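You operate a simulated robot arm through the tools that you are given. There is no shell and no other tool.

You are at the controls of a simulated robot arm. One attempt, no reset.

## Task
Free the grey shoe that is stuck in the pads.
Fine: in this order: stop button in, main switch off, air out, RUN selector to FREE, post out, shoe into the empty cradle.

Only the result counts: the job must be done as asked and must still hold three seconds after the hand-in. Knocking over, shifting, dropping, spilling or breaking anything else fails it.

## Robot
A 7-joint arm with a three-finger gripper, fixed in place. Base frame: the origin is at the foot of the arm, x ahead of it, y to its left, z up. Units: mm, degrees, N and s.
Its first joint turns from -166.0 to 166.0 degrees. Payload 2.69 kg.
The tool frame sits at the grasp point between the pads (the TCP): z along the fingers, y along the line on which they close. The tips reach 30 mm beyond it. Largest opening 128 mm; the body of the gripper starts 117 mm behind the TCP.
Orientation is that of the tool frame in the base frame, as [roll, pitch, yaw] about the fixed x, y, z axes, in that order (R = Rz(yaw) Ry(pitch) Rx(roll)). With the fingers straight down and closing along the base's y, the tool's x points along the base's -x, its y along +y and its z along -z.

## Interface
- The arm moves only by the tool nudge_tool. Its argument "steps" is a list of rows, each a list of 3 entries, a list of its own where there are three numbers: the shift along the base's x, y, z in mm, then the turn, a rotation vector about the base's x, y, z in degrees, then the closure in counts, from 0 (fully open) to 255 (shut). In form: [[[dx, dy, dz], [wx, wy, wz], jaw], ...]. A call has 1 to 20 rows; each row is the pose to reach, as a shift and turn from the pose commanded when the call began. A row lasts 0.2 s, in which the tool goes at most 50 mm and 8.6 degrees; a call with a longer step from one row to the next is refused whole, and so is a gripper value outside its range. Where a pose cannot be reached the arm comes as near as it can. A force on the tool above 80 N (or 10 N above the force at the start of the call, whichever is more), or a blocked arm, ends the call early, and 0.2 s more pass. Each finger halts on what it meets, pressing with about 29 N; the grip force reading is that of the motor and also rises with nothing between the fingers. The clock runs only during rows and for 0.2 s after the last one: add rows that repeat a pose to give the fingers time. The reply holds the time, the measured pose of the TCP, the force on the tool along the base axes, the opening and the grip force, in the units named above and with some noise, with the torque about the TCP (base axes, N m) and any sound that the robot's microphone picked up.
- Cameras (640 x 400 px; columns grow to the right, rows downward): "scene" is fixed at [63.7, -485.4, 1397.7]; the picture's right is [0.83, -0.55, 0.00], its down [-0.18, -0.28, -0.94] and it looks along [0.52, 0.79, -0.33] (base axes); focal length 335 px, centre (320, 200). "wrist" rides on the gripper at [58, 54, -131] in the tool frame; the picture's right is [-0.68, 0.74, 0.00], its down [-0.62, -0.57, -0.55] and it looks along [-0.40, -0.37, 0.84] (tool axes); focal length 234 px, centre (320, 200). There is no depth. A picture from a camera that has moved, and an enlarged one, comes with that camera's place and axes in the base frame and with its lens. The place of the scene camera against the robot may be out by one fixed shift of up to 25 mm in any direction.
- snapshot(camera): a new picture of that camera. The clock stands still meanwhile.
- lift_body(by): slides the trunk up (or, below 0, down) by that many mm; the arm rides with it, the base frame stays. It gives what a move gives, with no picture.
- zoom(camera, box): a new picture of the part [left, top, right, bottom] of that camera's present view, enlarged. The clock stands still meanwhile.
- close_job(): hands the job in; it is judged then, once.

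Nothing tells you positions but the pictures and the camera data. Unless the task says otherwise, let go and move clear before handing in.

The tools are called after "Call:" as name(argument=value, ...) on one line, values as JSON. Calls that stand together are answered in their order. nudge_tool: Moves the arm, as the interface text tells. Its arguments: {"type":"object","properties":{"steps":{"type":"array","items":{"type":"array"}}},"required":["steps"]} The other tools are called the same way: lift_body (by) slides the trunk up or down; snapshot (camera) takes a picture; zoom (camera, box) takes an enlarged picture of a part of a camera's view; close_job () hands the job in.

At the start:

```text
time: 0.0
ee_pos: [532.1, 183.8, 1250.1]
ee_rot: [180.0, -0.1, -180.0]
ft_force: [0.9, -0.9, 0.1]
wrist_torque: [0.0, 0.02, 0.02]
finger_gap: 128.1
finger_force: 0.1
trunk travel left (down, up): [-150.0, 200.0]
```

scene: 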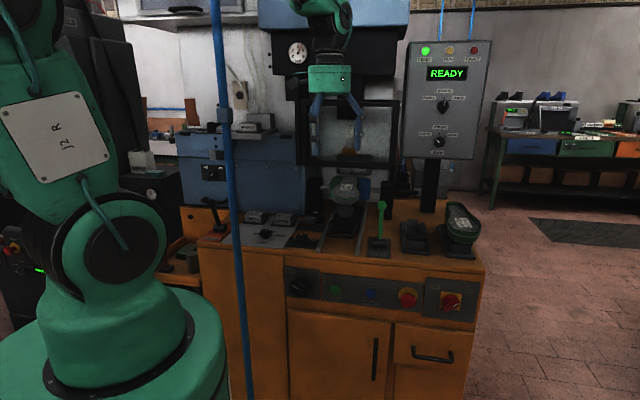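
wrist: 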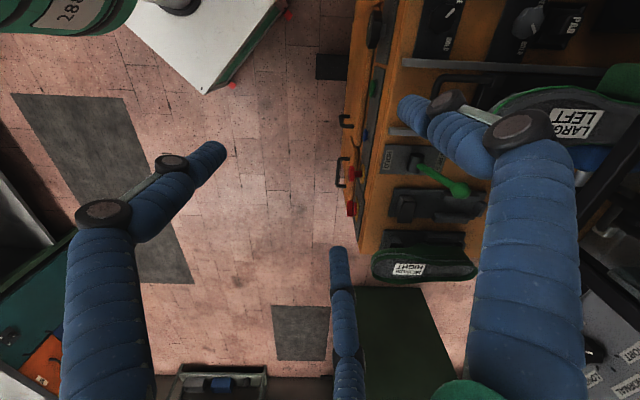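

I see an orange machine with a control strip on the front, a grey control box on a post to the right, and a shoe in the middle. I'll enlarge the relevant areas before moving anything.

Call:
zoom(camera="scene", box=[180, 160, 500, 360])

Call:
zoom(camera="scene", box=[280, 260, 480, 385])

Call:
zoom(camera="scene", box=[390, 30, 510, 170])

Call:
zoom(camera="scene", box=[280, 140, 420, 260])

Call:
zoom(camera="wrist", box=[340, 0, 640, 290])

```text
2.00 times, centred on (340, 260) of scene
camera zoom: at [63.7, -485.4, 1397.7], right [0.83, -0.55, 0.0], down [-0.18, -0.28, -0.94], along [0.52, 0.79, -0.33], focal length 670 px, centre (280, 80)
```

zoom: 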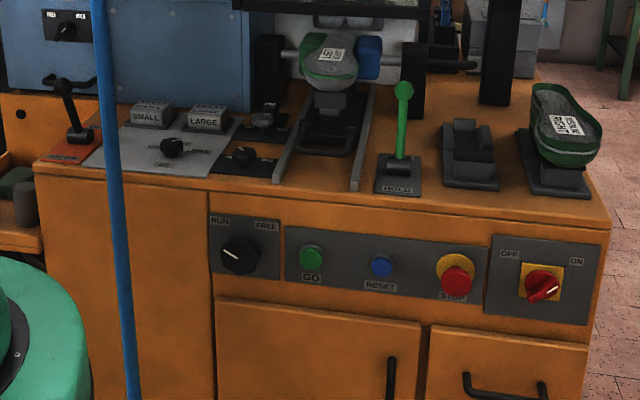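

```text
3.20 times, centred on (380, 322) of scene
camera zoom: at [63.7, -485.4, 1397.7], right [0.83, -0.55, 0.0], down [-0.18, -0.28, -0.94], along [0.52, 0.79, -0.33], focal length 1071 px, centre (128, -192)
```

zoom: 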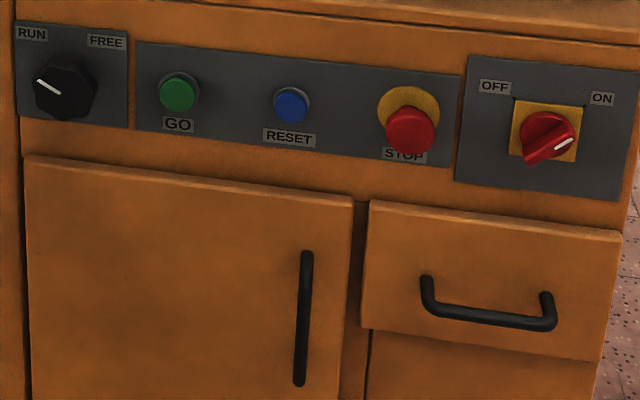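

```text
2.86 times, centred on (450, 100) of scene
camera zoom: at [63.7, -485.4, 1397.7], right [0.83, -0.55, 0.0], down [-0.18, -0.28, -0.94], along [0.52, 0.79, -0.33], focal length 957 px, centre (-51, 486)
```

zoom: 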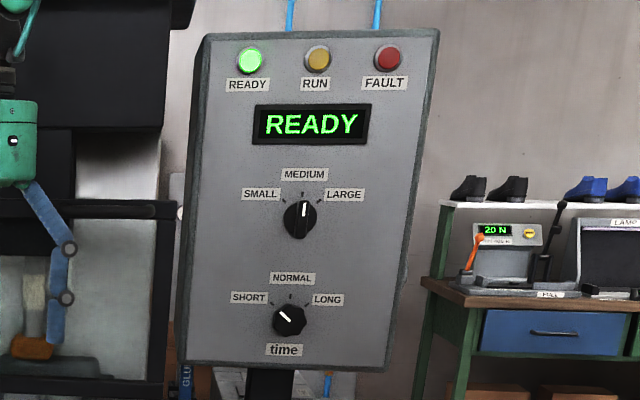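

```text
3.33 times, centred on (350, 200) of scene
camera zoom: at [63.7, -485.4, 1397.7], right [0.83, -0.55, 0.0], down [-0.18, -0.28, -0.94], along [0.52, 0.79, -0.33], focal length 1116 px, centre (220, 200)
```

zoom: 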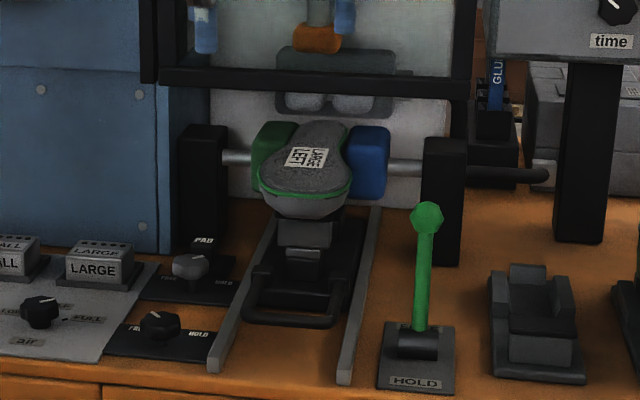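

```text
1.38 times, centred on (490, 145) of wrist
camera zoom: at [473.9, 237.7, 1381.1], right [0.68, 0.74, 0.0], down [0.62, -0.57, 0.55], along [0.4, -0.37, -0.84], focal length 323 px, centre (86, 276)
```

zoom: 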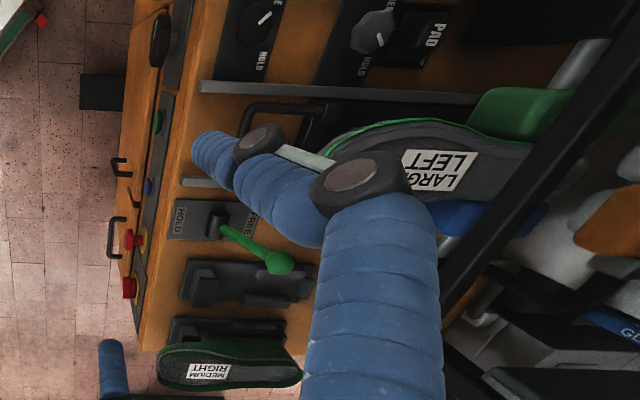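

The work is clearly labelled, but several small controls (knobs, levers) need closer reading. I'll enlarge each of them.

Call:
zoom(camera="scene", box=[195, 195, 275, 245])

Call:
zoom(camera="scene", box=[240, 195, 340, 260])

Call:
zoom(camera="scene", box=[310, 165, 410, 265])

Call:
zoom(camera="scene", box=[390, 190, 490, 270])

Call:
zoom(camera="scene", box=[140, 150, 240, 280])

Call:
zoom(camera="scene", box=[260, 20, 360, 100])

Call:
zoom(camera="wrist", box=[340, 100, 500, 290])

Call:
zoom(camera="wrist", box=[380, 0, 640, 160])

```text
8.00 times, centred on (235, 220) of scene
camera zoom: at [63.7, -485.4, 1397.7], right [0.83, -0.55, 0.0], down [-0.18, -0.28, -0.94], along [0.52, 0.79, -0.33], focal length 2678 px, centre (1000, 40)
```

zoom: 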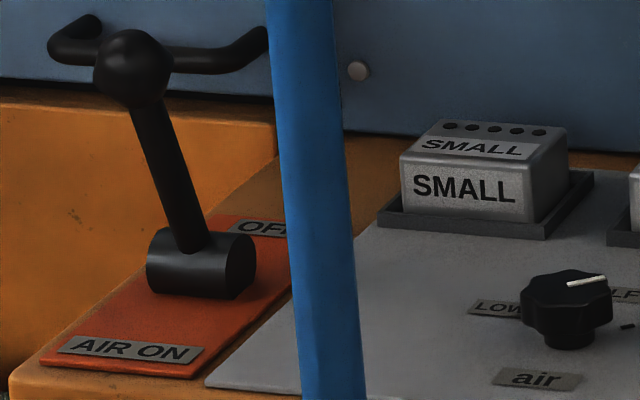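

```text
6.15 times, centred on (290, 228) of scene
camera zoom: at [63.7, -485.4, 1397.7], right [0.83, -0.55, 0.0], down [-0.18, -0.28, -0.94], along [0.52, 0.79, -0.33], focal length 2060 px, centre (505, 31)
```

zoom: 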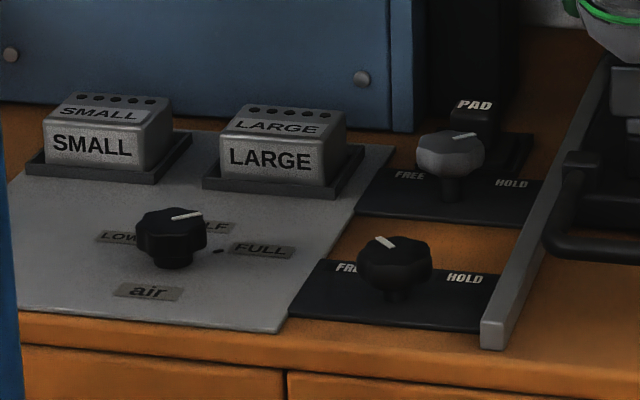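

```text
4.00 times, centred on (360, 215) of scene
camera zoom: at [63.7, -485.4, 1397.7], right [0.83, -0.55, 0.0], down [-0.18, -0.28, -0.94], along [0.52, 0.79, -0.33], focal length 1339 px, centre (160, 140)
```

zoom: 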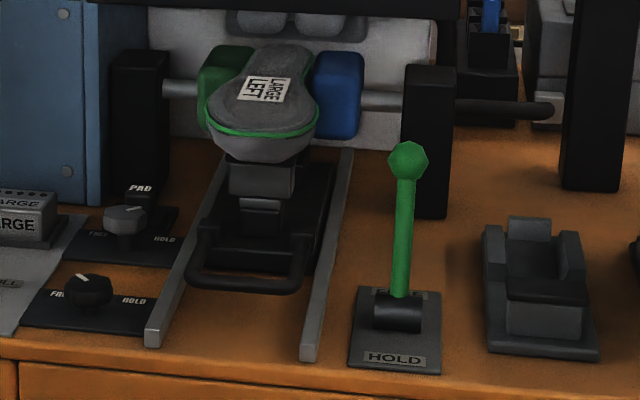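

```text
5.00 times, centred on (440, 230) of scene
camera zoom: at [63.7, -485.4, 1397.7], right [0.83, -0.55, 0.0], down [-0.18, -0.28, -0.94], along [0.52, 0.79, -0.33], focal length 1674 px, centre (-280, 50)
```

zoom: 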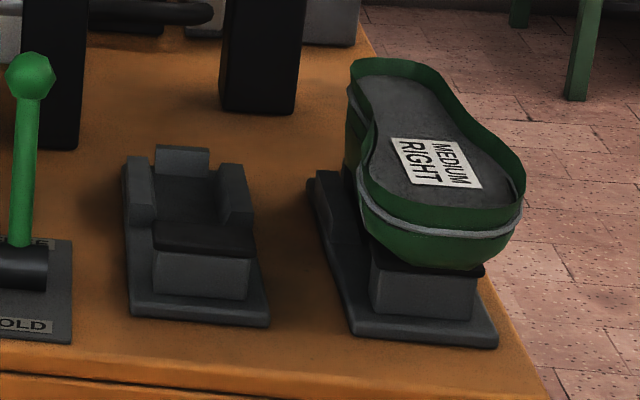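

```text
3.08 times, centred on (190, 215) of scene
camera zoom: at [63.7, -485.4, 1397.7], right [0.83, -0.55, 0.0], down [-0.18, -0.28, -0.94], along [0.52, 0.79, -0.33], focal length 1030 px, centre (720, 154)
```

zoom: 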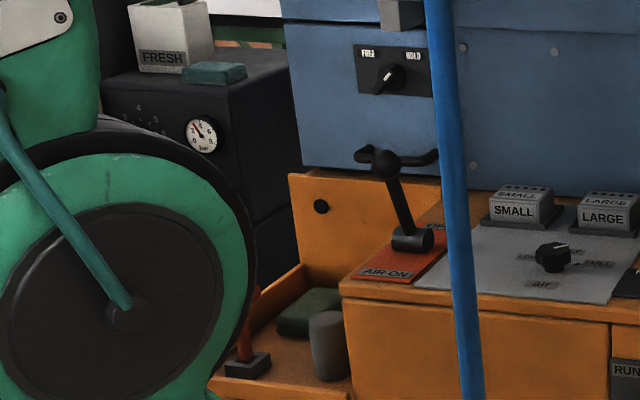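

```text
5.00 times, centred on (310, 60) of scene
camera zoom: at [63.7, -485.4, 1397.7], right [0.83, -0.55, 0.0], down [-0.18, -0.28, -0.94], along [0.52, 0.79, -0.33], focal length 1674 px, centre (370, 900)
```

zoom: 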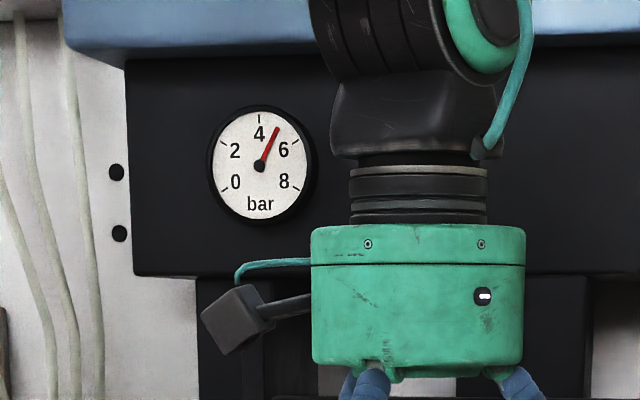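

```text
2.11 times, centred on (420, 195) of wrist
camera zoom: at [473.9, 237.7, 1381.1], right [0.68, 0.74, 0.0], down [0.62, -0.57, 0.55], along [0.4, -0.37, -0.84], focal length 493 px, centre (110, 210)
```

zoom: 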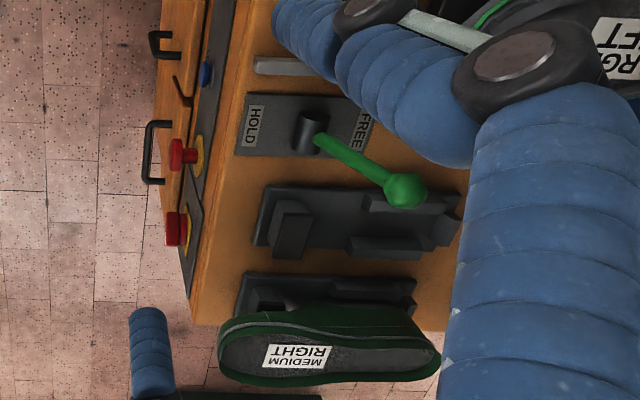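

```text
2.46 times, centred on (510, 80) of wrist
camera zoom: at [473.9, 237.7, 1381.1], right [0.68, 0.74, 0.0], down [0.62, -0.57, 0.55], along [0.4, -0.37, -0.84], focal length 576 px, centre (-148, 495)
```

zoom: 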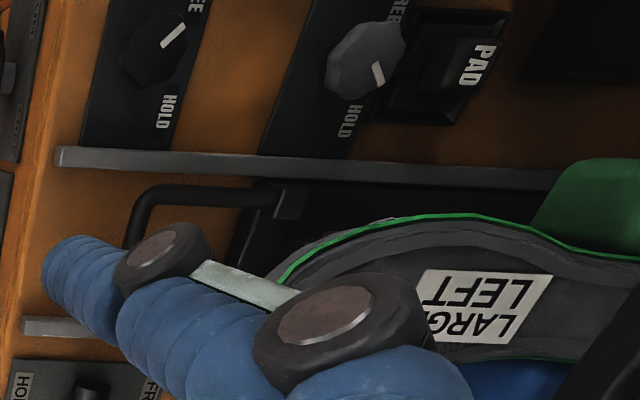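

The switches read: STOP is a red mushroom, the main switch is at ON, the lever on the red plate is at AIR ON, the selector is at RUN, and there is a carriage with a loop handle under the shoe. Before moving I want to understand the blue vertical tube and the finger shapes in the wrist view.

Call:
zoom(camera="wrist", box=[0, 100, 480, 400])

Call:
zoom(camera="scene", box=[180, 0, 420, 150])

Call:
zoom(camera="scene", box=[0, 200, 260, 400])

```text
1.33 times, centred on (240, 250) of wrist
camera zoom: at [473.9, 237.7, 1381.1], right [0.68, 0.74, 0.0], down [0.62, -0.57, 0.55], along [0.4, -0.37, -0.84], focal length 312 px, centre (427, 133)
```

zoom: 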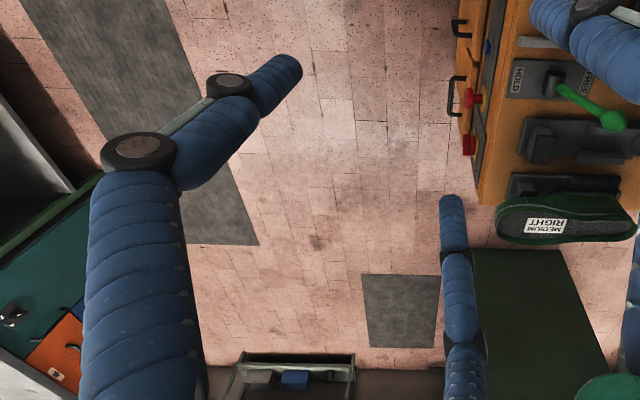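

```text
2.67 times, centred on (300, 75) of scene
camera zoom: at [63.7, -485.4, 1397.7], right [0.83, -0.55, 0.0], down [-0.18, -0.28, -0.94], along [0.52, 0.79, -0.33], focal length 893 px, centre (373, 533)
```

zoom: 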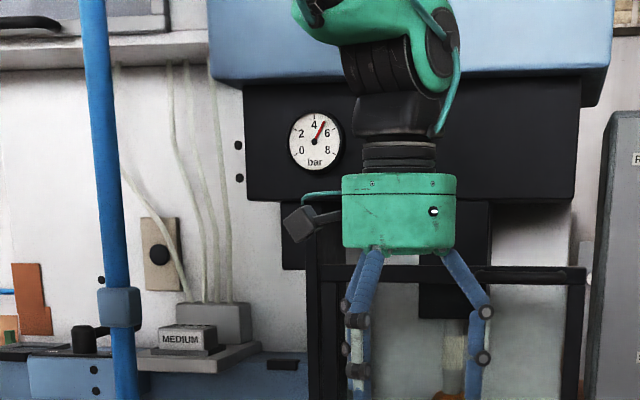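

```text
2.00 times, centred on (130, 300) of scene
camera zoom: at [63.7, -485.4, 1397.7], right [0.83, -0.55, 0.0], down [-0.18, -0.28, -0.94], along [0.52, 0.79, -0.33], focal length 670 px, centre (700, 0)
```

zoom: 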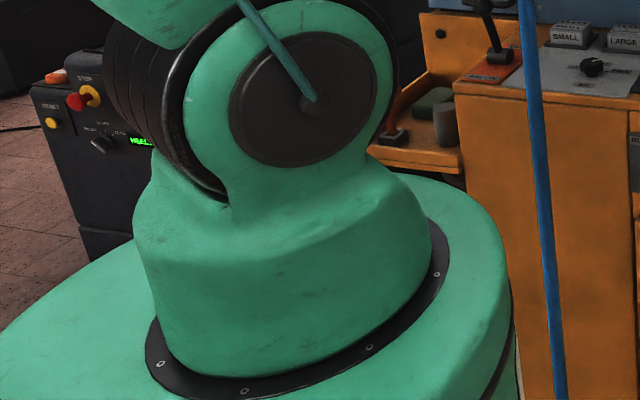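

The wrist view seems to show one finger on the +y side and two on the −y side, which affects clearance. I'll close the jaw here in free space and look at how the fingers come together.

Call:
nudge_tool(steps=[[[0, 0, 0], [0, 0, 0], 255], [[0, 0, 0], [0, 0, 0], 255], [[0, 0, 0], [0, 0, 0], 255], [[0, 0, 0], [0, 0, 0], 255], [[0, 0, 0], [0, 0, 0], 255]])

Call:
snapshot(camera="wrist")

Call:
zoom(camera="scene", box=[260, 20, 420, 170])

```text
time: 1.2
ee_pos: [531.5, 183.9, 1251.1]
ee_rot: [-179.9, 0.0, -179.9]
ft_force: [0.1, -0.2, 0.2]
wrist_torque: [0.03, 0.01, -0.02]
finger_gap: 2.3
finger_force: 29.2
trunk travel left (down, up): [-150.0, 200.0]
```

```text
taken
camera wrist: at [473.9, 237.7, 1381.0], right [0.68, 0.74, 0.0], down [0.62, -0.57, 0.55], along [0.4, -0.37, -0.84], focal length 234 px, centre (320, 200)
```

wrist: 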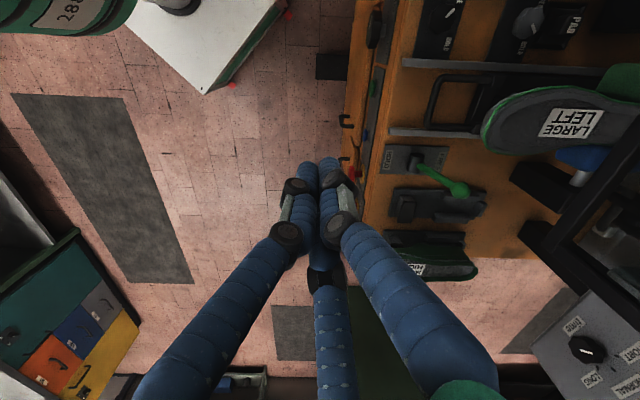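

```text
2.67 times, centred on (340, 95) of scene
camera zoom: at [63.7, -485.4, 1397.7], right [0.83, -0.55, 0.0], down [-0.18, -0.28, -0.94], along [0.52, 0.79, -0.33], focal length 893 px, centre (267, 480)
```

zoom: 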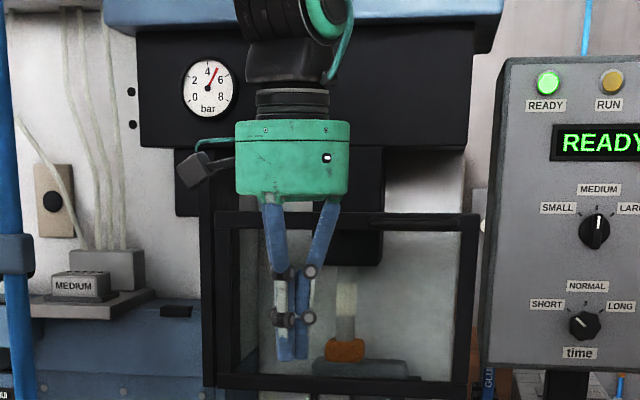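

The gripper draws as three fingers converging on the centre, so closed it makes a compact poker. I take STOP to be near (778, 99, 752), the main switch near (861, 10, 755) and the RUN selector near (525, 343, 765), with the panel facing about 45° toward the robot. Next I move to a clear spot in front of the panel and lay the tool horizontal.

Call:
nudge_tool(steps=[[[15, -33, -20], [0, 0, 0], 255], [[30, -66, -40], [0, 0, 0], 255], [[45, -99, -60], [0, 0, 0], 255], [[60, -132, -80], [0, 0, 0], 255], [[75, -165, -100], [0, 0, 0], 255], [[90, -198, -120], [0, 0, 0], 255], [[100, -225, -140], [0, 0, 0], 255]])

Call:
snapshot(camera="wrist")

Call:
snapshot(camera="scene")

```text
time: 2.8
ee_pos: [629.4, -40.1, 1110.8]
ee_rot: [180.0, -0.1, -180.0]
ft_force: [-0.5, 0.0, 0.1]
wrist_torque: [-0.03, 0.0, -0.01]
finger_gap: 2.3
finger_force: 29.1
trunk travel left (down, up): [-150.0, 200.0]
```

```text
taken
camera wrist: at [572.6, 12.7, 1241.8], right [0.68, 0.74, 0.0], down [0.62, -0.56, 0.55], along [0.4, -0.37, -0.84], focal length 234 px, centre (320, 200)
```

wrist: 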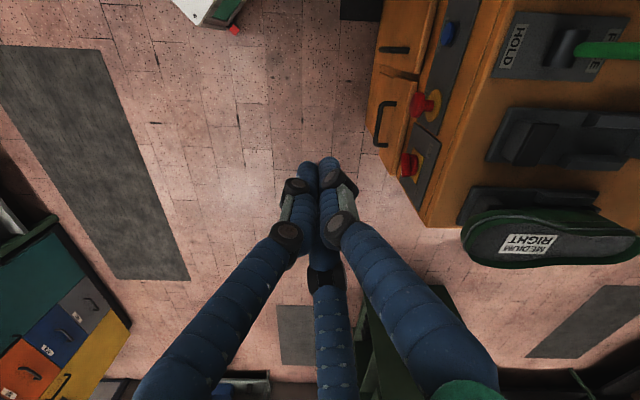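

```text
taken
```

scene: 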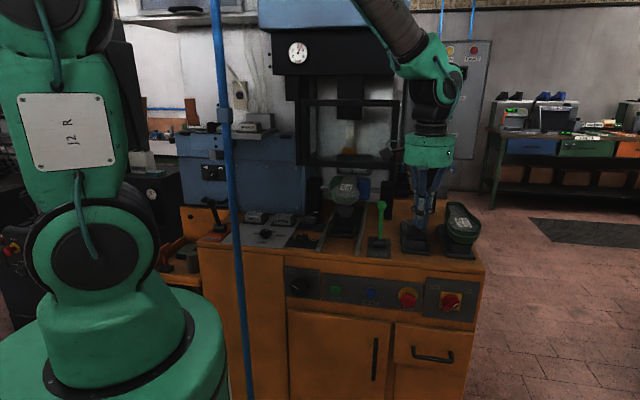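

The front panel is now closer in the wrist view. I'll enlarge it for triangulation.

Call:
zoom(camera="wrist", box=[360, 0, 520, 220])

Call:
zoom(camera="wrist", box=[440, 0, 640, 280])

```text
1.82 times, centred on (440, 110) of wrist
camera zoom: at [572.6, 12.7, 1241.8], right [0.68, 0.74, 0.0], down [0.62, -0.56, 0.55], along [0.4, -0.37, -0.84], focal length 426 px, centre (102, 364)
```

zoom: 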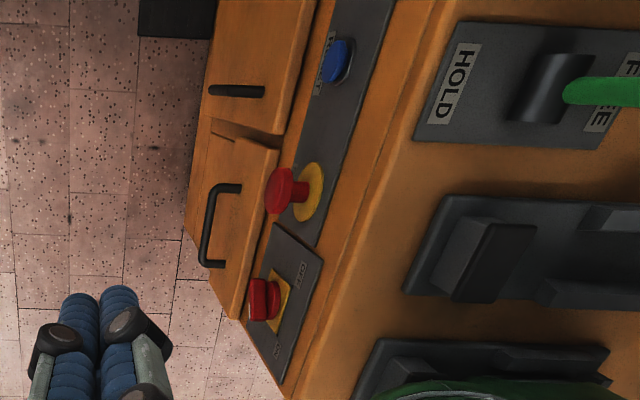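

```text
1.43 times, centred on (540, 140) of wrist
camera zoom: at [572.6, 12.7, 1241.8], right [0.68, 0.74, 0.0], down [0.62, -0.56, 0.55], along [0.4, -0.37, -0.84], focal length 334 px, centre (6, 286)
```

zoom: 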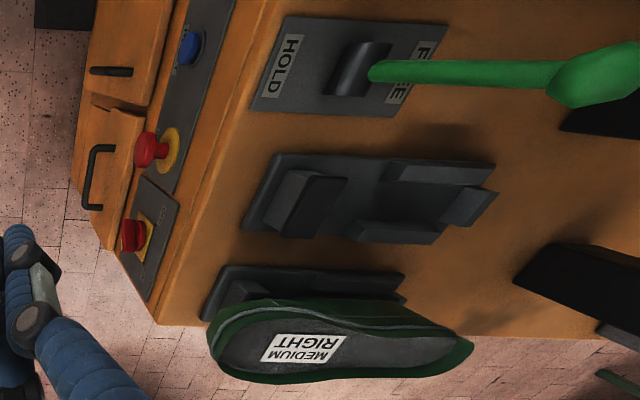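

The green lever leans toward FREE and sits near (823, 280, 996), so I leave it alone. Now I rotate the tool to horizontal, pointing into the panel at 45°, while staying about 200 mm in front of it.

Call:
nudge_tool(steps=[[[0, 0, 0], [2.93, -7.08, 2.93], 255], [[0, 0, 0], [5.86, -14.16, 5.86], 255], [[0, 0, 0], [8.8, -21.23, 8.8], 255], [[0, 0, 0], [11.73, -28.31, 11.73], 255], [[0, 0, 0], [14.66, -35.39, 14.66], 255], [[0, 0, 0], [17.59, -42.47, 17.59], 255], [[0, 0, 0], [20.52, -49.54, 20.52], 255], [[0, 0, 0], [23.45, -56.62, 23.45], 255], [[0, 0, 0], [26.39, -63.7, 26.39], 255], [[0, 0, 0], [29.32, -70.78, 29.32], 255], [[0, 0, 0], [32.25, -77.85, 32.25], 255], [[0, 0, 0], [35.18, -84.93, 35.18], 255], [[0, 0, 0], [35.18, -84.93, 35.18], 255]])

Call:
snapshot(camera="scene")

Call:
snapshot(camera="wrist")

```text
time: 5.6
ee_pos: [631.4, -42.1, 1109.9]
ee_rot: [-25.0, 89.8, 20.0]
ft_force: [0.2, -0.6, -0.7]
wrist_torque: [0.03, -0.03, 0.08]
finger_gap: 2.0
finger_force: 29.1
trunk travel left (down, up): [-150.0, 200.0]
```

```text
taken
```

scene: 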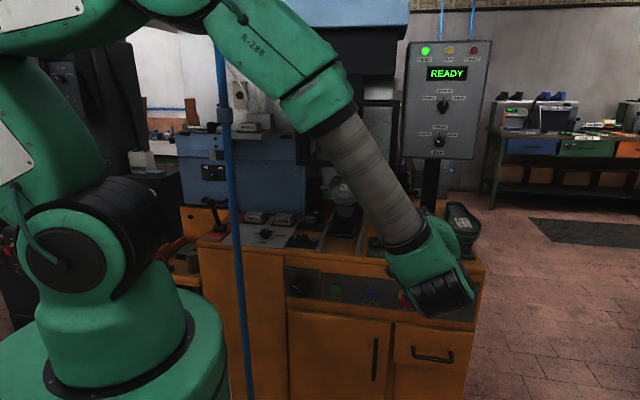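

```text
taken
camera wrist: at [502.6, -96.0, 1051.9], right [-0.52, 0.52, 0.68], down [0.01, -0.79, 0.62], along [0.85, 0.33, 0.41], focal length 234 px, centre (320, 200)
```

wrist: 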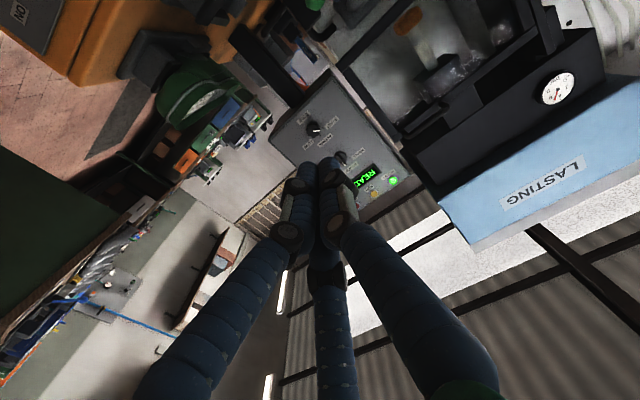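

The tool is horizontal and points into the machine. Now I descend to panel height while staying about 200 mm in front.

Call:
nudge_tool(steps=[[[0, 0, -45], [0, 0, 0], 255], [[0, 0, -90], [0, 0, 0], 255], [[0, 0, -135], [0, 0, 0], 255], [[0, 0, -180], [0, 0, 0], 255], [[0, 0, -225], [0, 0, 0], 255], [[0, 0, -270], [0, 0, 0], 255], [[0, 0, -310], [0, 0, 0], 255], [[0, 0, -350], [0, 0, 0], 255], [[0, 0, -350], [0, 0, 0], 255]])

Call:
snapshot(camera="scene")

Call:
snapshot(camera="wrist")

```text
time: 7.6
ee_pos: [632.1, -41.1, 760.3]
ee_rot: [-93.2, 90.0, -48.4]
ft_force: [-0.1, -0.5, 0.2]
wrist_torque: [0.03, -0.01, -0.02]
finger_gap: 2.5
finger_force: 28.5
trunk travel left (down, up): [-150.0, 200.0]
```

```text
taken
```

scene: 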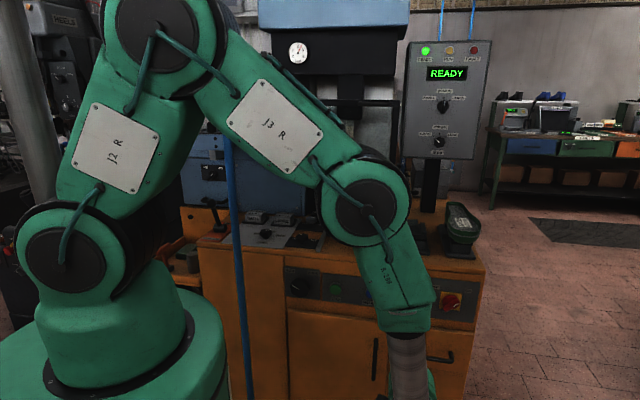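

```text
taken
camera wrist: at [502.8, -95.7, 701.5], right [-0.52, 0.52, 0.68], down [0.01, -0.79, 0.62], along [0.85, 0.33, 0.4], focal length 234 px, centre (320, 200)
```

wrist: 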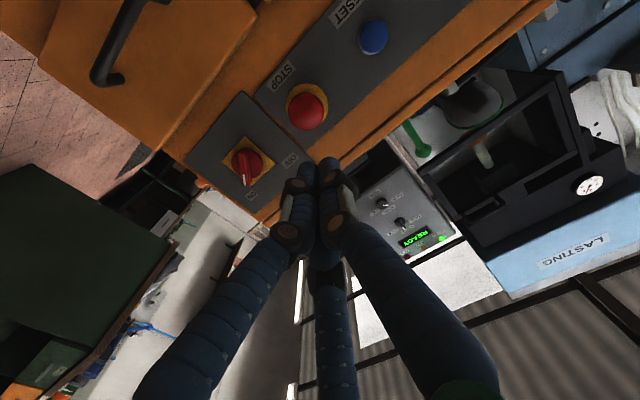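

The wrist camera now looks at STOP and the main switch from below. I place STOP at u≈482, w≈617, z≈737 (u along the panel, w into the machine). I'll align with it and approach to about 40 mm.

Call:
nudge_tool(steps=[[[4.6, -4.6, -23], [0, 0, 0], 255], [[34.6, 25.4, -23], [0, 0, 0], 255], [[64.6, 55.4, -23], [0, 0, 0], 255], [[89.6, 80.4, -23], [0, 0, 0], 255], [[89.6, 80.4, -23], [0, 0, 0], 255]])

Call:
snapshot(camera="wrist")

Call:
snapshot(camera="scene")

```text
time: 8.8
ee_pos: [720.8, 41.0, 739.7]
ee_rot: [16.0, 90.0, 60.8]
ft_force: [-0.2, -0.2, -0.2]
wrist_torque: [-0.04, -0.01, -0.05]
finger_gap: 2.3
finger_force: 29.5
trunk travel left (down, up): [-150.0, 200.0]
```

```text
taken
camera wrist: at [591.5, -12.8, 681.7], right [-0.52, 0.52, 0.68], down [0.01, -0.79, 0.62], along [0.85, 0.33, 0.4], focal length 234 px, centre (320, 200)
```

wrist: 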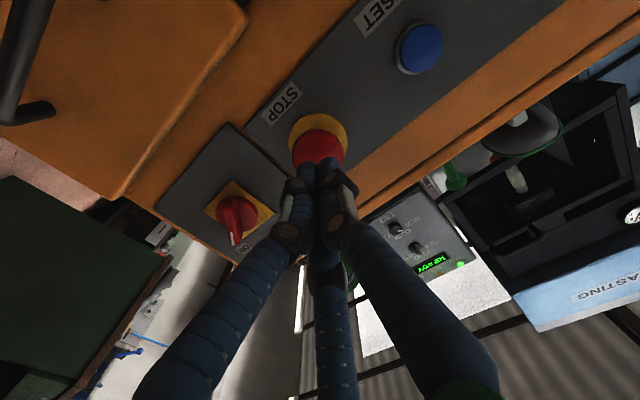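

```text
taken
```

scene: 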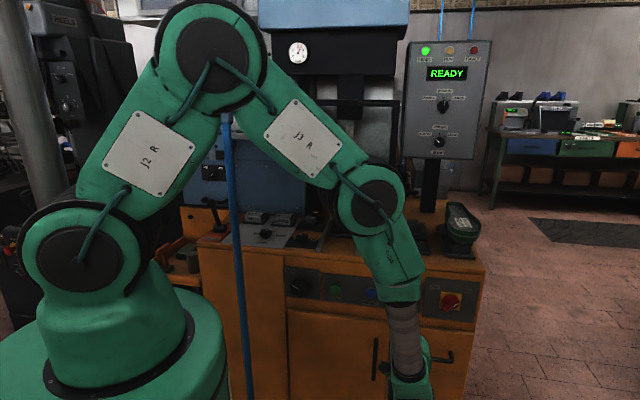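

The fingertips line up with the STOP cap. I'll push in slowly along w and watch force and sound.

Call:
nudge_tool(steps=[[[7.07, 7.07, 0], [0, 0, 0], 255], [[14.14, 14.14, 0], [0, 0, 0], 255], [[19.8, 19.8, 0], [0, 0, 0], 255], [[22.6, 22.6, 0], [0, 0, 0], 255], [[25.5, 25.5, 0], [0, 0, 0], 255], [[28.3, 28.3, 0], [0, 0, 0], 255]])

Call:
snapshot(camera="wrist")

```text
time: 10.2
ee_pos: [747.8, 68.1, 736.9]
ee_rot: [60.7, 90.0, 105.7]
ft_force: [-4.8, -5.7, -1.3]
wrist_torque: [0.03, 0.0, 0.03]
finger_gap: 6.0
finger_force: 31.5
trunk travel left (down, up): [-150.0, 200.0]
```

```text
taken
camera wrist: at [618.2, 13.5, 677.8], right [-0.52, 0.52, 0.68], down [0.01, -0.79, 0.62], along [0.85, 0.33, 0.4], focal length 234 px, centre (320, 200)
```

wrist: 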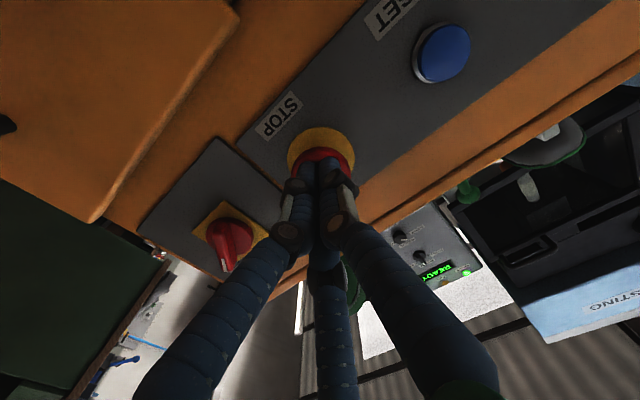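

Contact is made at about 7 N. I keep pushing slowly.

Call:
nudge_tool(steps=[[[1.5, 1.5, 0], [0, 0, 0], 255], [[3, 3, 0], [0, 0, 0], 255], [[4.5, 4.5, 0], [0, 0, 0], 255], [[6, 6, 0], [0, 0, 0], 255], [[7.5, 7.5, 0], [0, 0, 0], 255]])

Call:
zoom(camera="scene", box=[390, 30, 510, 170])

```text
time: 11.4
ee_pos: [754.6, 74.0, 736.3]
ee_rot: [52.8, 89.9, 97.7]
ft_force: [-26.8, -26.7, 8.0]
wrist_torque: [0.15, -0.19, 0.03]
finger_gap: 6.3
finger_force: 31.5
trunk travel left (down, up): [-150.0, 200.0]
heard: click
```

```text
2.86 times, centred on (450, 100) of scene
camera zoom: at [63.7, -485.4, 1397.7], right [0.83, -0.55, 0.0], down [-0.18, -0.28, -0.94], along [0.52, 0.79, -0.33], focal length 957 px, centre (-51, 486)
```

zoom: 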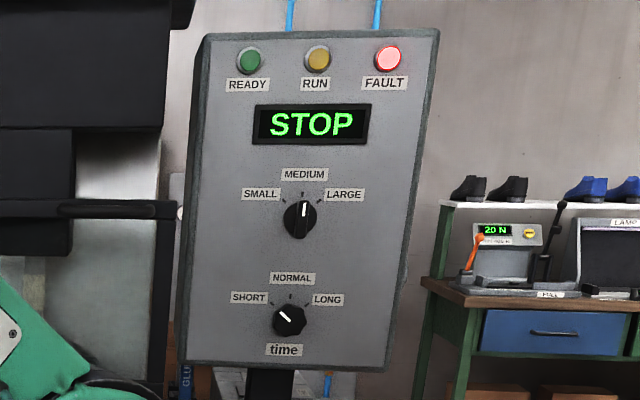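

STOP clicked in and the display now shows STOP with the fault lamp lit. I back straight off and move along the panel to stand in front of the main switch.

Call:
nudge_tool(steps=[[[-30, -30, 0], [0, 0, 0], 255], [[-60, -60, 0], [0, 0, 0], 255], [[-80, -80, 0], [0, 0, 0], 255], [[-50, -110, 0], [0, 0, 0], 255], [[-20, -140, 0], [0, 0, 0], 255], [[13, -173, -3], [0, 0, 0], 255], [[13, -173, -3], [0, 0, 0], 255]])

Call:
snapshot(camera="wrist")

Call:
zoom(camera="scene", box=[280, 260, 480, 385])

```text
time: 13.0
ee_pos: [771.5, -97.8, 733.7]
ee_rot: [-82.4, 89.9, -37.4]
ft_force: [-0.3, 0.1, -0.2]
wrist_torque: [0.04, 0.01, 0.02]
finger_gap: 2.2
finger_force: 32.1
trunk travel left (down, up): [-150.0, 200.0]
```

```text
taken
camera wrist: at [642.3, -152.6, 676.0], right [-0.52, 0.52, 0.68], down [0.01, -0.79, 0.62], along [0.85, 0.33, 0.4], focal length 234 px, centre (320, 200)
```

wrist: 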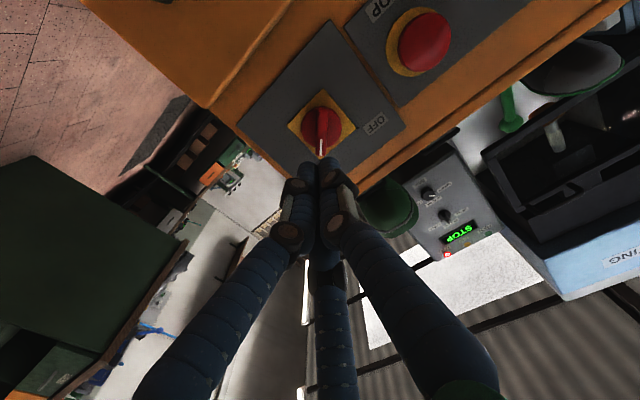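

```text
3.20 times, centred on (380, 322) of scene
camera zoom: at [63.7, -485.4, 1397.7], right [0.83, -0.55, 0.0], down [-0.18, -0.28, -0.94], along [0.52, 0.79, -0.33], focal length 1071 px, centre (128, -192)
```

zoom: 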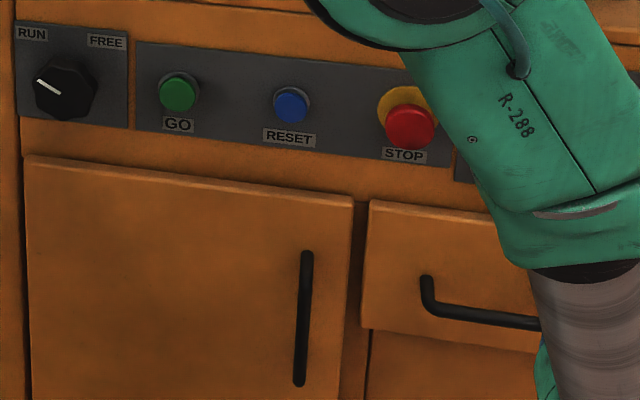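

Call:
zoom(camera="wrist", box=[240, 60, 420, 180])

```text
3.33 times, centred on (330, 120) of wrist
camera zoom: at [642.3, -152.6, 676.0], right [-0.52, 0.52, 0.68], down [0.01, -0.79, 0.62], along [0.85, 0.33, 0.4], focal length 781 px, centre (287, 467)
```

zoom: 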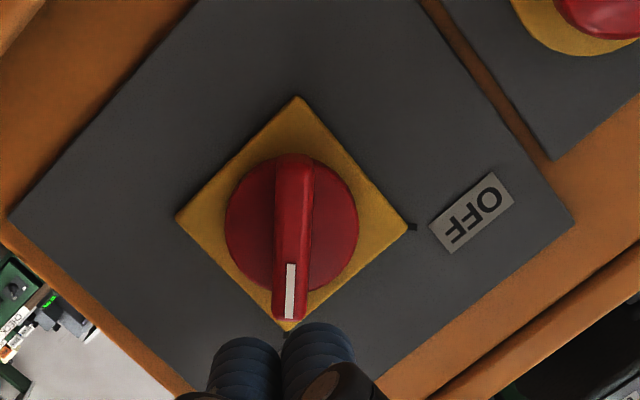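

The main switch handle points to ON (up-right) and OFF is a quarter turn counter-clockwise; its centre is about u 616, w 635, z 735. I'll turn the tool 45° so the jaw straddles the handle bar, open it and come closer.

Call:
nudge_tool(steps=[[[0, 0, 0], [5.3, 5.3, 0], 76], [[0, 0, 0], [10.6, 10.6, 0], 76], [[1, -1, 1.5], [15.9, 15.9, 0], 76], [[15, 13, 1.5], [21.2, 21.2, 0], 76], [[30, 28, 1.5], [26.5, 26.5, 0], 76], [[50, 48, 1.5], [31.8, 31.8, 0], 76], [[50, 48, 1.5], [31.8, 31.8, 0], 76]])

Call:
snapshot(camera="wrist")

Call:
snapshot(camera="scene")

```text
time: 14.6
ee_pos: [820.5, -49.0, 736.0]
ee_rot: [89.9, 44.9, 134.9]
ft_force: [-0.1, 1.0, 0.1]
wrist_torque: [0.01, 0.04, 0.0]
finger_gap: 89.9
finger_force: 0.1
trunk travel left (down, up): [-150.0, 200.0]
```

```text
taken
camera wrist: at [672.9, -84.6, 733.4], right [-0.03, 0.03, 1.0], down [0.2, -0.98, 0.03], along [0.98, 0.2, 0.02], focal length 234 px, centre (320, 200)
```

wrist: 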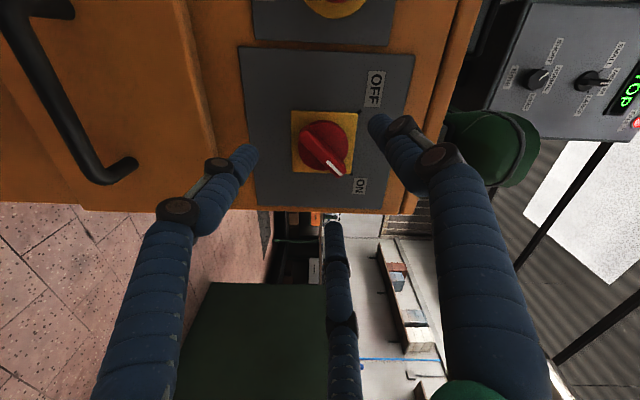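

```text
taken
```

scene: 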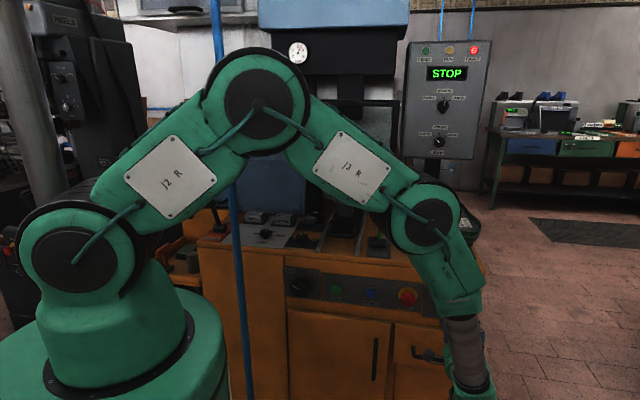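

The jaw is centred on the switch and straddles it on all sides. I'll advance about 38 mm with the jaw open and look again.

Call:
nudge_tool(steps=[[[7, 7, 0], [0, 0, 0], 76], [[14, 14, 0], [0, 0, 0], 76], [[20, 20, 0], [0, 0, 0], 76], [[24, 24, 0], [0, 0, 0], 76], [[27, 27, 0], [0, 0, 0], 76]])

Call:
snapshot(camera="wrist")

```text
time: 15.8
ee_pos: [845.8, -23.9, 735.5]
ee_rot: [90.0, 45.0, 135.0]
ft_force: [0.1, 0.0, 0.4]
wrist_torque: [0.01, 0.01, -0.02]
finger_gap: 89.8
finger_force: 0.0
trunk travel left (down, up): [-150.0, 200.0]
```

```text
taken
camera wrist: at [697.6, -59.3, 732.3], right [-0.03, 0.03, 1.0], down [0.2, -0.98, 0.04], along [0.98, 0.2, 0.02], focal length 234 px, centre (320, 200)
```

wrist: 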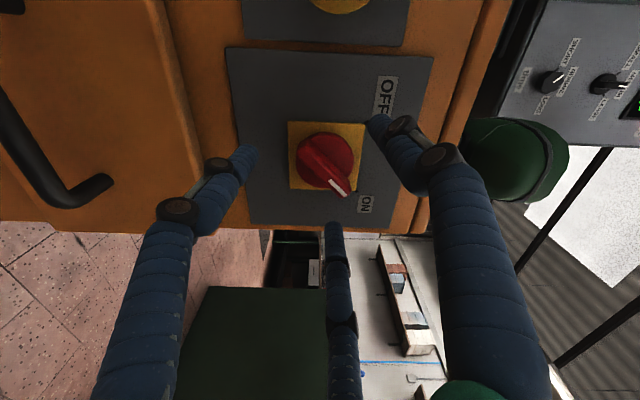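

Call:
zoom(camera="wrist", box=[230, 90, 410, 240])

```text
2.67 times, centred on (320, 165) of wrist
camera zoom: at [697.6, -59.3, 732.3], right [-0.03, 0.03, 1.0], down [0.2, -0.98, 0.04], along [0.98, 0.2, 0.02], focal length 624 px, centre (320, 293)
```

zoom: 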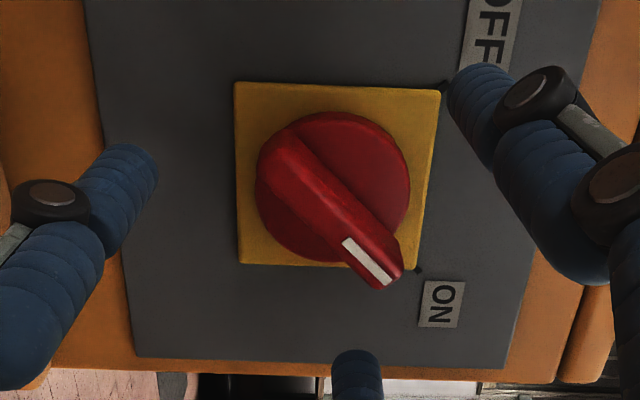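

The handle is centred within a few mm (it sits about 4 mm higher than the tool axis), with the plate near w 643 and the bar top near w 617. I shift up slightly, advance so the tips flank the bar, then close on it.

Call:
nudge_tool(steps=[[[0, 0.7, 3.5], [0, 0, 0], 76], [[4, 5, 3.5], [0, 0, 0], 76], [[8.1, 9.5, 3.5], [0, 0, 0], 76], [[8.1, 9.5, 3.5], [0, 0, 0], 140], [[8.1, 9.5, 3.5], [0, 0, 0], 200], [[8.1, 9.5, 3.5], [0, 0, 0], 255], [[8.1, 9.5, 3.5], [0, 0, 0], 255], [[8.1, 9.5, 3.5], [0, 0, 0], 255]])

Call:
zoom(camera="wrist", box=[230, 90, 410, 240])

```text
time: 17.6
ee_pos: [857.9, -16.2, 735.3]
ee_rot: [90.8, 44.9, 135.2]
ft_force: [35.3, -1.2, -32.1]
wrist_torque: [-0.46, 0.44, -0.59]
finger_gap: 22.2
finger_force: 28.8
trunk travel left (down, up): [-150.0, 200.0]
stopped in row 8: the force on the tool passed its limit at 80 N (the readings are from after the stop); the commanded pose is now the measured one
```

```text
2.67 times, centred on (320, 165) of wrist
camera zoom: at [709.7, -51.5, 732.3], right [-0.02, 0.04, 1.0], down [0.19, -0.98, 0.04], along [0.98, 0.2, 0.01], focal length 624 px, centre (320, 293)
```

zoom: 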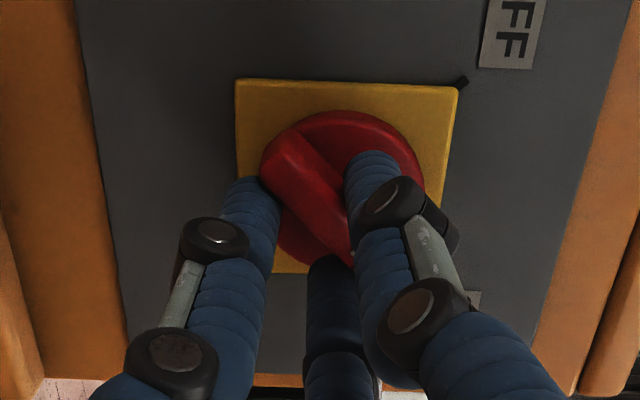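

The bar is between the fingers, but the grip was a few mm off-centre and pushed the tool sideways. I hold still with one row to read the settled force.

Call:
nudge_tool(steps=[[[0, 0, 0], [0, 0, 0], 255]])

```text
time: 18.0
ee_pos: [858.1, -16.6, 734.3]
ee_rot: [90.8, 44.8, 135.0]
ft_force: [39.8, -9.9, -40.8]
wrist_torque: [-0.61, 0.61, -0.74]
finger_gap: 21.9
finger_force: 45.3
trunk travel left (down, up): [-150.0, 200.0]
```

The environment pushes the tool toward down-right (−tool y). I give way in that direction by a few mm to centre the grip.

Call:
nudge_tool(steps=[[[1.0, -1.0, -1.4], [0, 0, 0], 255], [[2.0, -2.0, -2.8], [0, 0, 0], 255]])

Call:
zoom(camera="wrist", box=[230, 90, 410, 240])

```text
time: 18.6
ee_pos: [856.5, -15.7, 734.1]
ee_rot: [90.5, 45.0, 135.1]
ft_force: [23.1, 2.1, -20.8]
wrist_torque: [-0.47, 0.52, 0.02]
finger_gap: 22.0
finger_force: 45.1
trunk travel left (down, up): [-150.0, 200.0]
```

```text
2.67 times, centred on (320, 165) of wrist
camera zoom: at [709.9, -52.3, 731.5], right [-0.03, 0.03, 1.0], down [0.2, -0.98, 0.04], along [0.98, 0.2, 0.02], focal length 624 px, centre (320, 293)
```

zoom: 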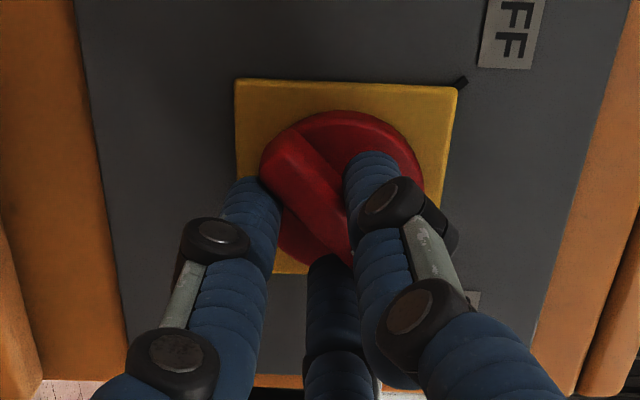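

Call:
nudge_tool(steps=[[[1.4, -0.6, -1.4], [0, 0, 0], 255], [[2.2, -0.8, -2.1], [0, 0, 0], 255]])

```text
time: 19.2
ee_pos: [857.7, -17.0, 732.7]
ee_rot: [90.2, 44.9, 135.0]
ft_force: [-10.3, 10.9, 7.1]
wrist_torque: [0.0, -0.05, 0.8]
finger_gap: 22.1
finger_force: 45.1
trunk travel left (down, up): [-150.0, 200.0]
```

The grip is now balanced. I start turning counter-clockwise, first 30°.

Call:
nudge_tool(steps=[[[0, 0, 0], [-3.5, -3.5, 0], 255], [[0, 0, 0], [-7.1, -7.1, 0], 255], [[0, 0, 0], [-10.6, -10.6, 0], 255], [[0, 0, 0], [-14.1, -14.1, 0], 255], [[0, 0, 0], [-17.7, -17.7, 0], 255], [[0, 0, 0], [-21.2, -21.2, 0], 255]])

Call:
zoom(camera="wrist", box=[230, 90, 410, 240])

```text
time: 20.6
ee_pos: [859.0, -19.0, 735.4]
ee_rot: [89.8, 75.1, 134.3]
ft_force: [-10.6, 5.4, 24.2]
wrist_torque: [0.23, -0.17, 0.56]
finger_gap: 21.4
finger_force: 45.5
trunk travel left (down, up): [-150.0, 200.0]
```

```text
2.67 times, centred on (320, 165) of wrist
camera zoom: at [720.6, -62.5, 692.0], right [-0.38, 0.38, 0.84], down [0.1, -0.89, 0.45], along [0.92, 0.26, 0.3], focal length 624 px, centre (320, 293)
```

zoom: 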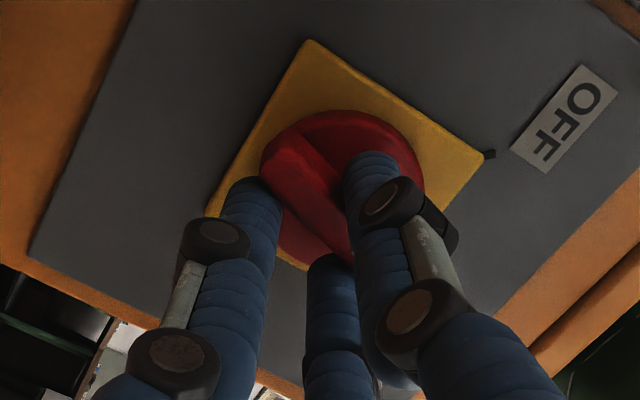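

The switch turns with the tool. I continue through the rest of the quarter turn, easing up slightly to relieve the side load.

Call:
nudge_tool(steps=[[[-0.2, 0.2, 0.5], [-4.7, -4.7, 0], 255], [[-0.4, 0.4, 1.0], [-9.4, -9.4, 0], 255], [[-0.5, 0.5, 1.5], [-14.1, -14.1, 0], 255], [[-0.6, 0.6, 2.0], [-18.9, -18.9, 0], 255], [[-0.8, 0.8, 2.0], [-23.6, -23.6, 0], 255], [[-0.8, 0.8, 2.0], [-28.3, -28.3, 0], 255]])

Call:
zoom(camera="wrist", box=[230, 90, 410, 240])

```text
time: 22.0
ee_pos: [861.9, -19.3, 738.7]
ee_rot: [-89.9, 65.5, -45.0]
ft_force: [-6.7, -15.0, 16.7]
wrist_torque: [1.14, -0.98, 0.42]
finger_gap: 21.6
finger_force: 45.4
out of reach, approached as far as the arm can: row 6
trunk travel left (down, up): [-150.0, 200.0]
```

```text
2.67 times, centred on (320, 165) of wrist
camera zoom: at [752.4, -95.2, 663.1], right [-0.67, 0.67, 0.31], down [-0.21, -0.57, 0.79], along [0.71, 0.47, 0.52], focal length 624 px, centre (320, 293)
```

zoom: 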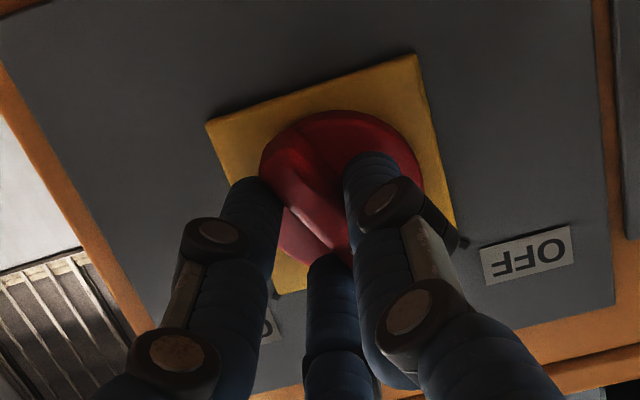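

The wrist ran into a joint limit with roughly 20° left to turn. I release, back off and look; I'll finish the turn by pushing the bar's end sideways with closed fingers.

Call:
nudge_tool(steps=[[[0, 0, 0], [0, 0, 0], 120], [[0, 0, 0], [0, 0, 0], 90], [[0, 0, 0], [0, 0, 0], 90], [[-14, -14, 0], [0, 0, 0], 90], [[-35, -35, 0], [0, 0, 0], 90], [[-50, -50, 0], [0, 0, 0], 90]])

Call:
snapshot(camera="wrist")

Call:
zoom(camera="scene", box=[390, 30, 510, 170])

```text
time: 23.4
ee_pos: [822.8, -75.3, 737.3]
ee_rot: [-89.7, 65.4, -44.7]
ft_force: [0.5, -0.3, 0.0]
wrist_torque: [0.0, -0.03, -0.02]
finger_gap: 82.7
finger_force: 0.1
out of reach, approached as far as the arm can: row 6
trunk travel left (down, up): [-150.0, 200.0]
```

```text
taken
camera wrist: at [713.4, -150.4, 662.2], right [-0.67, 0.67, 0.31], down [-0.21, -0.57, 0.79], along [0.71, 0.47, 0.52], focal length 234 px, centre (320, 200)
```

wrist: 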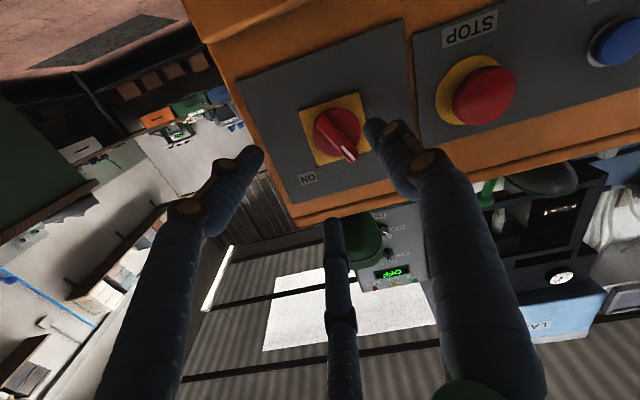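

```text
2.86 times, centred on (450, 100) of scene
camera zoom: at [63.7, -485.4, 1397.7], right [0.83, -0.55, 0.0], down [-0.18, -0.28, -0.94], along [0.52, 0.79, -0.33], focal length 957 px, centre (-51, 486)
```

zoom: 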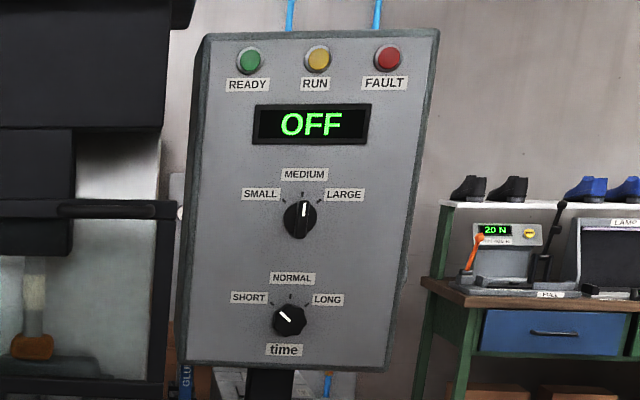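

The display now reads OFF with all lamps out. I look at how far the handle actually is from the OFF mark.

Call:
zoom(camera="wrist", box=[250, 60, 430, 220])

```text
2.50 times, centred on (340, 140) of wrist
camera zoom: at [713.4, -150.4, 662.2], right [-0.67, 0.67, 0.31], down [-0.21, -0.57, 0.79], along [0.71, 0.47, 0.52], focal length 585 px, centre (270, 350)
```

zoom: 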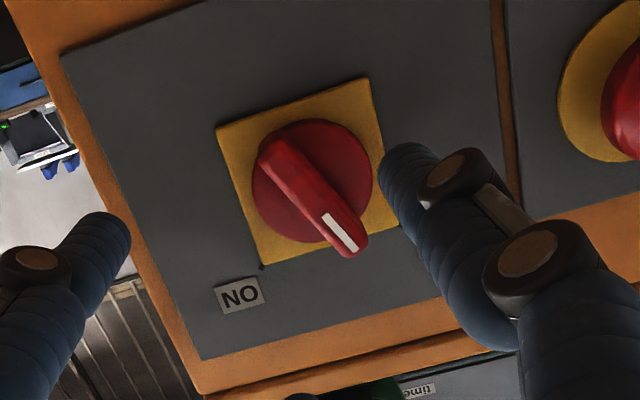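

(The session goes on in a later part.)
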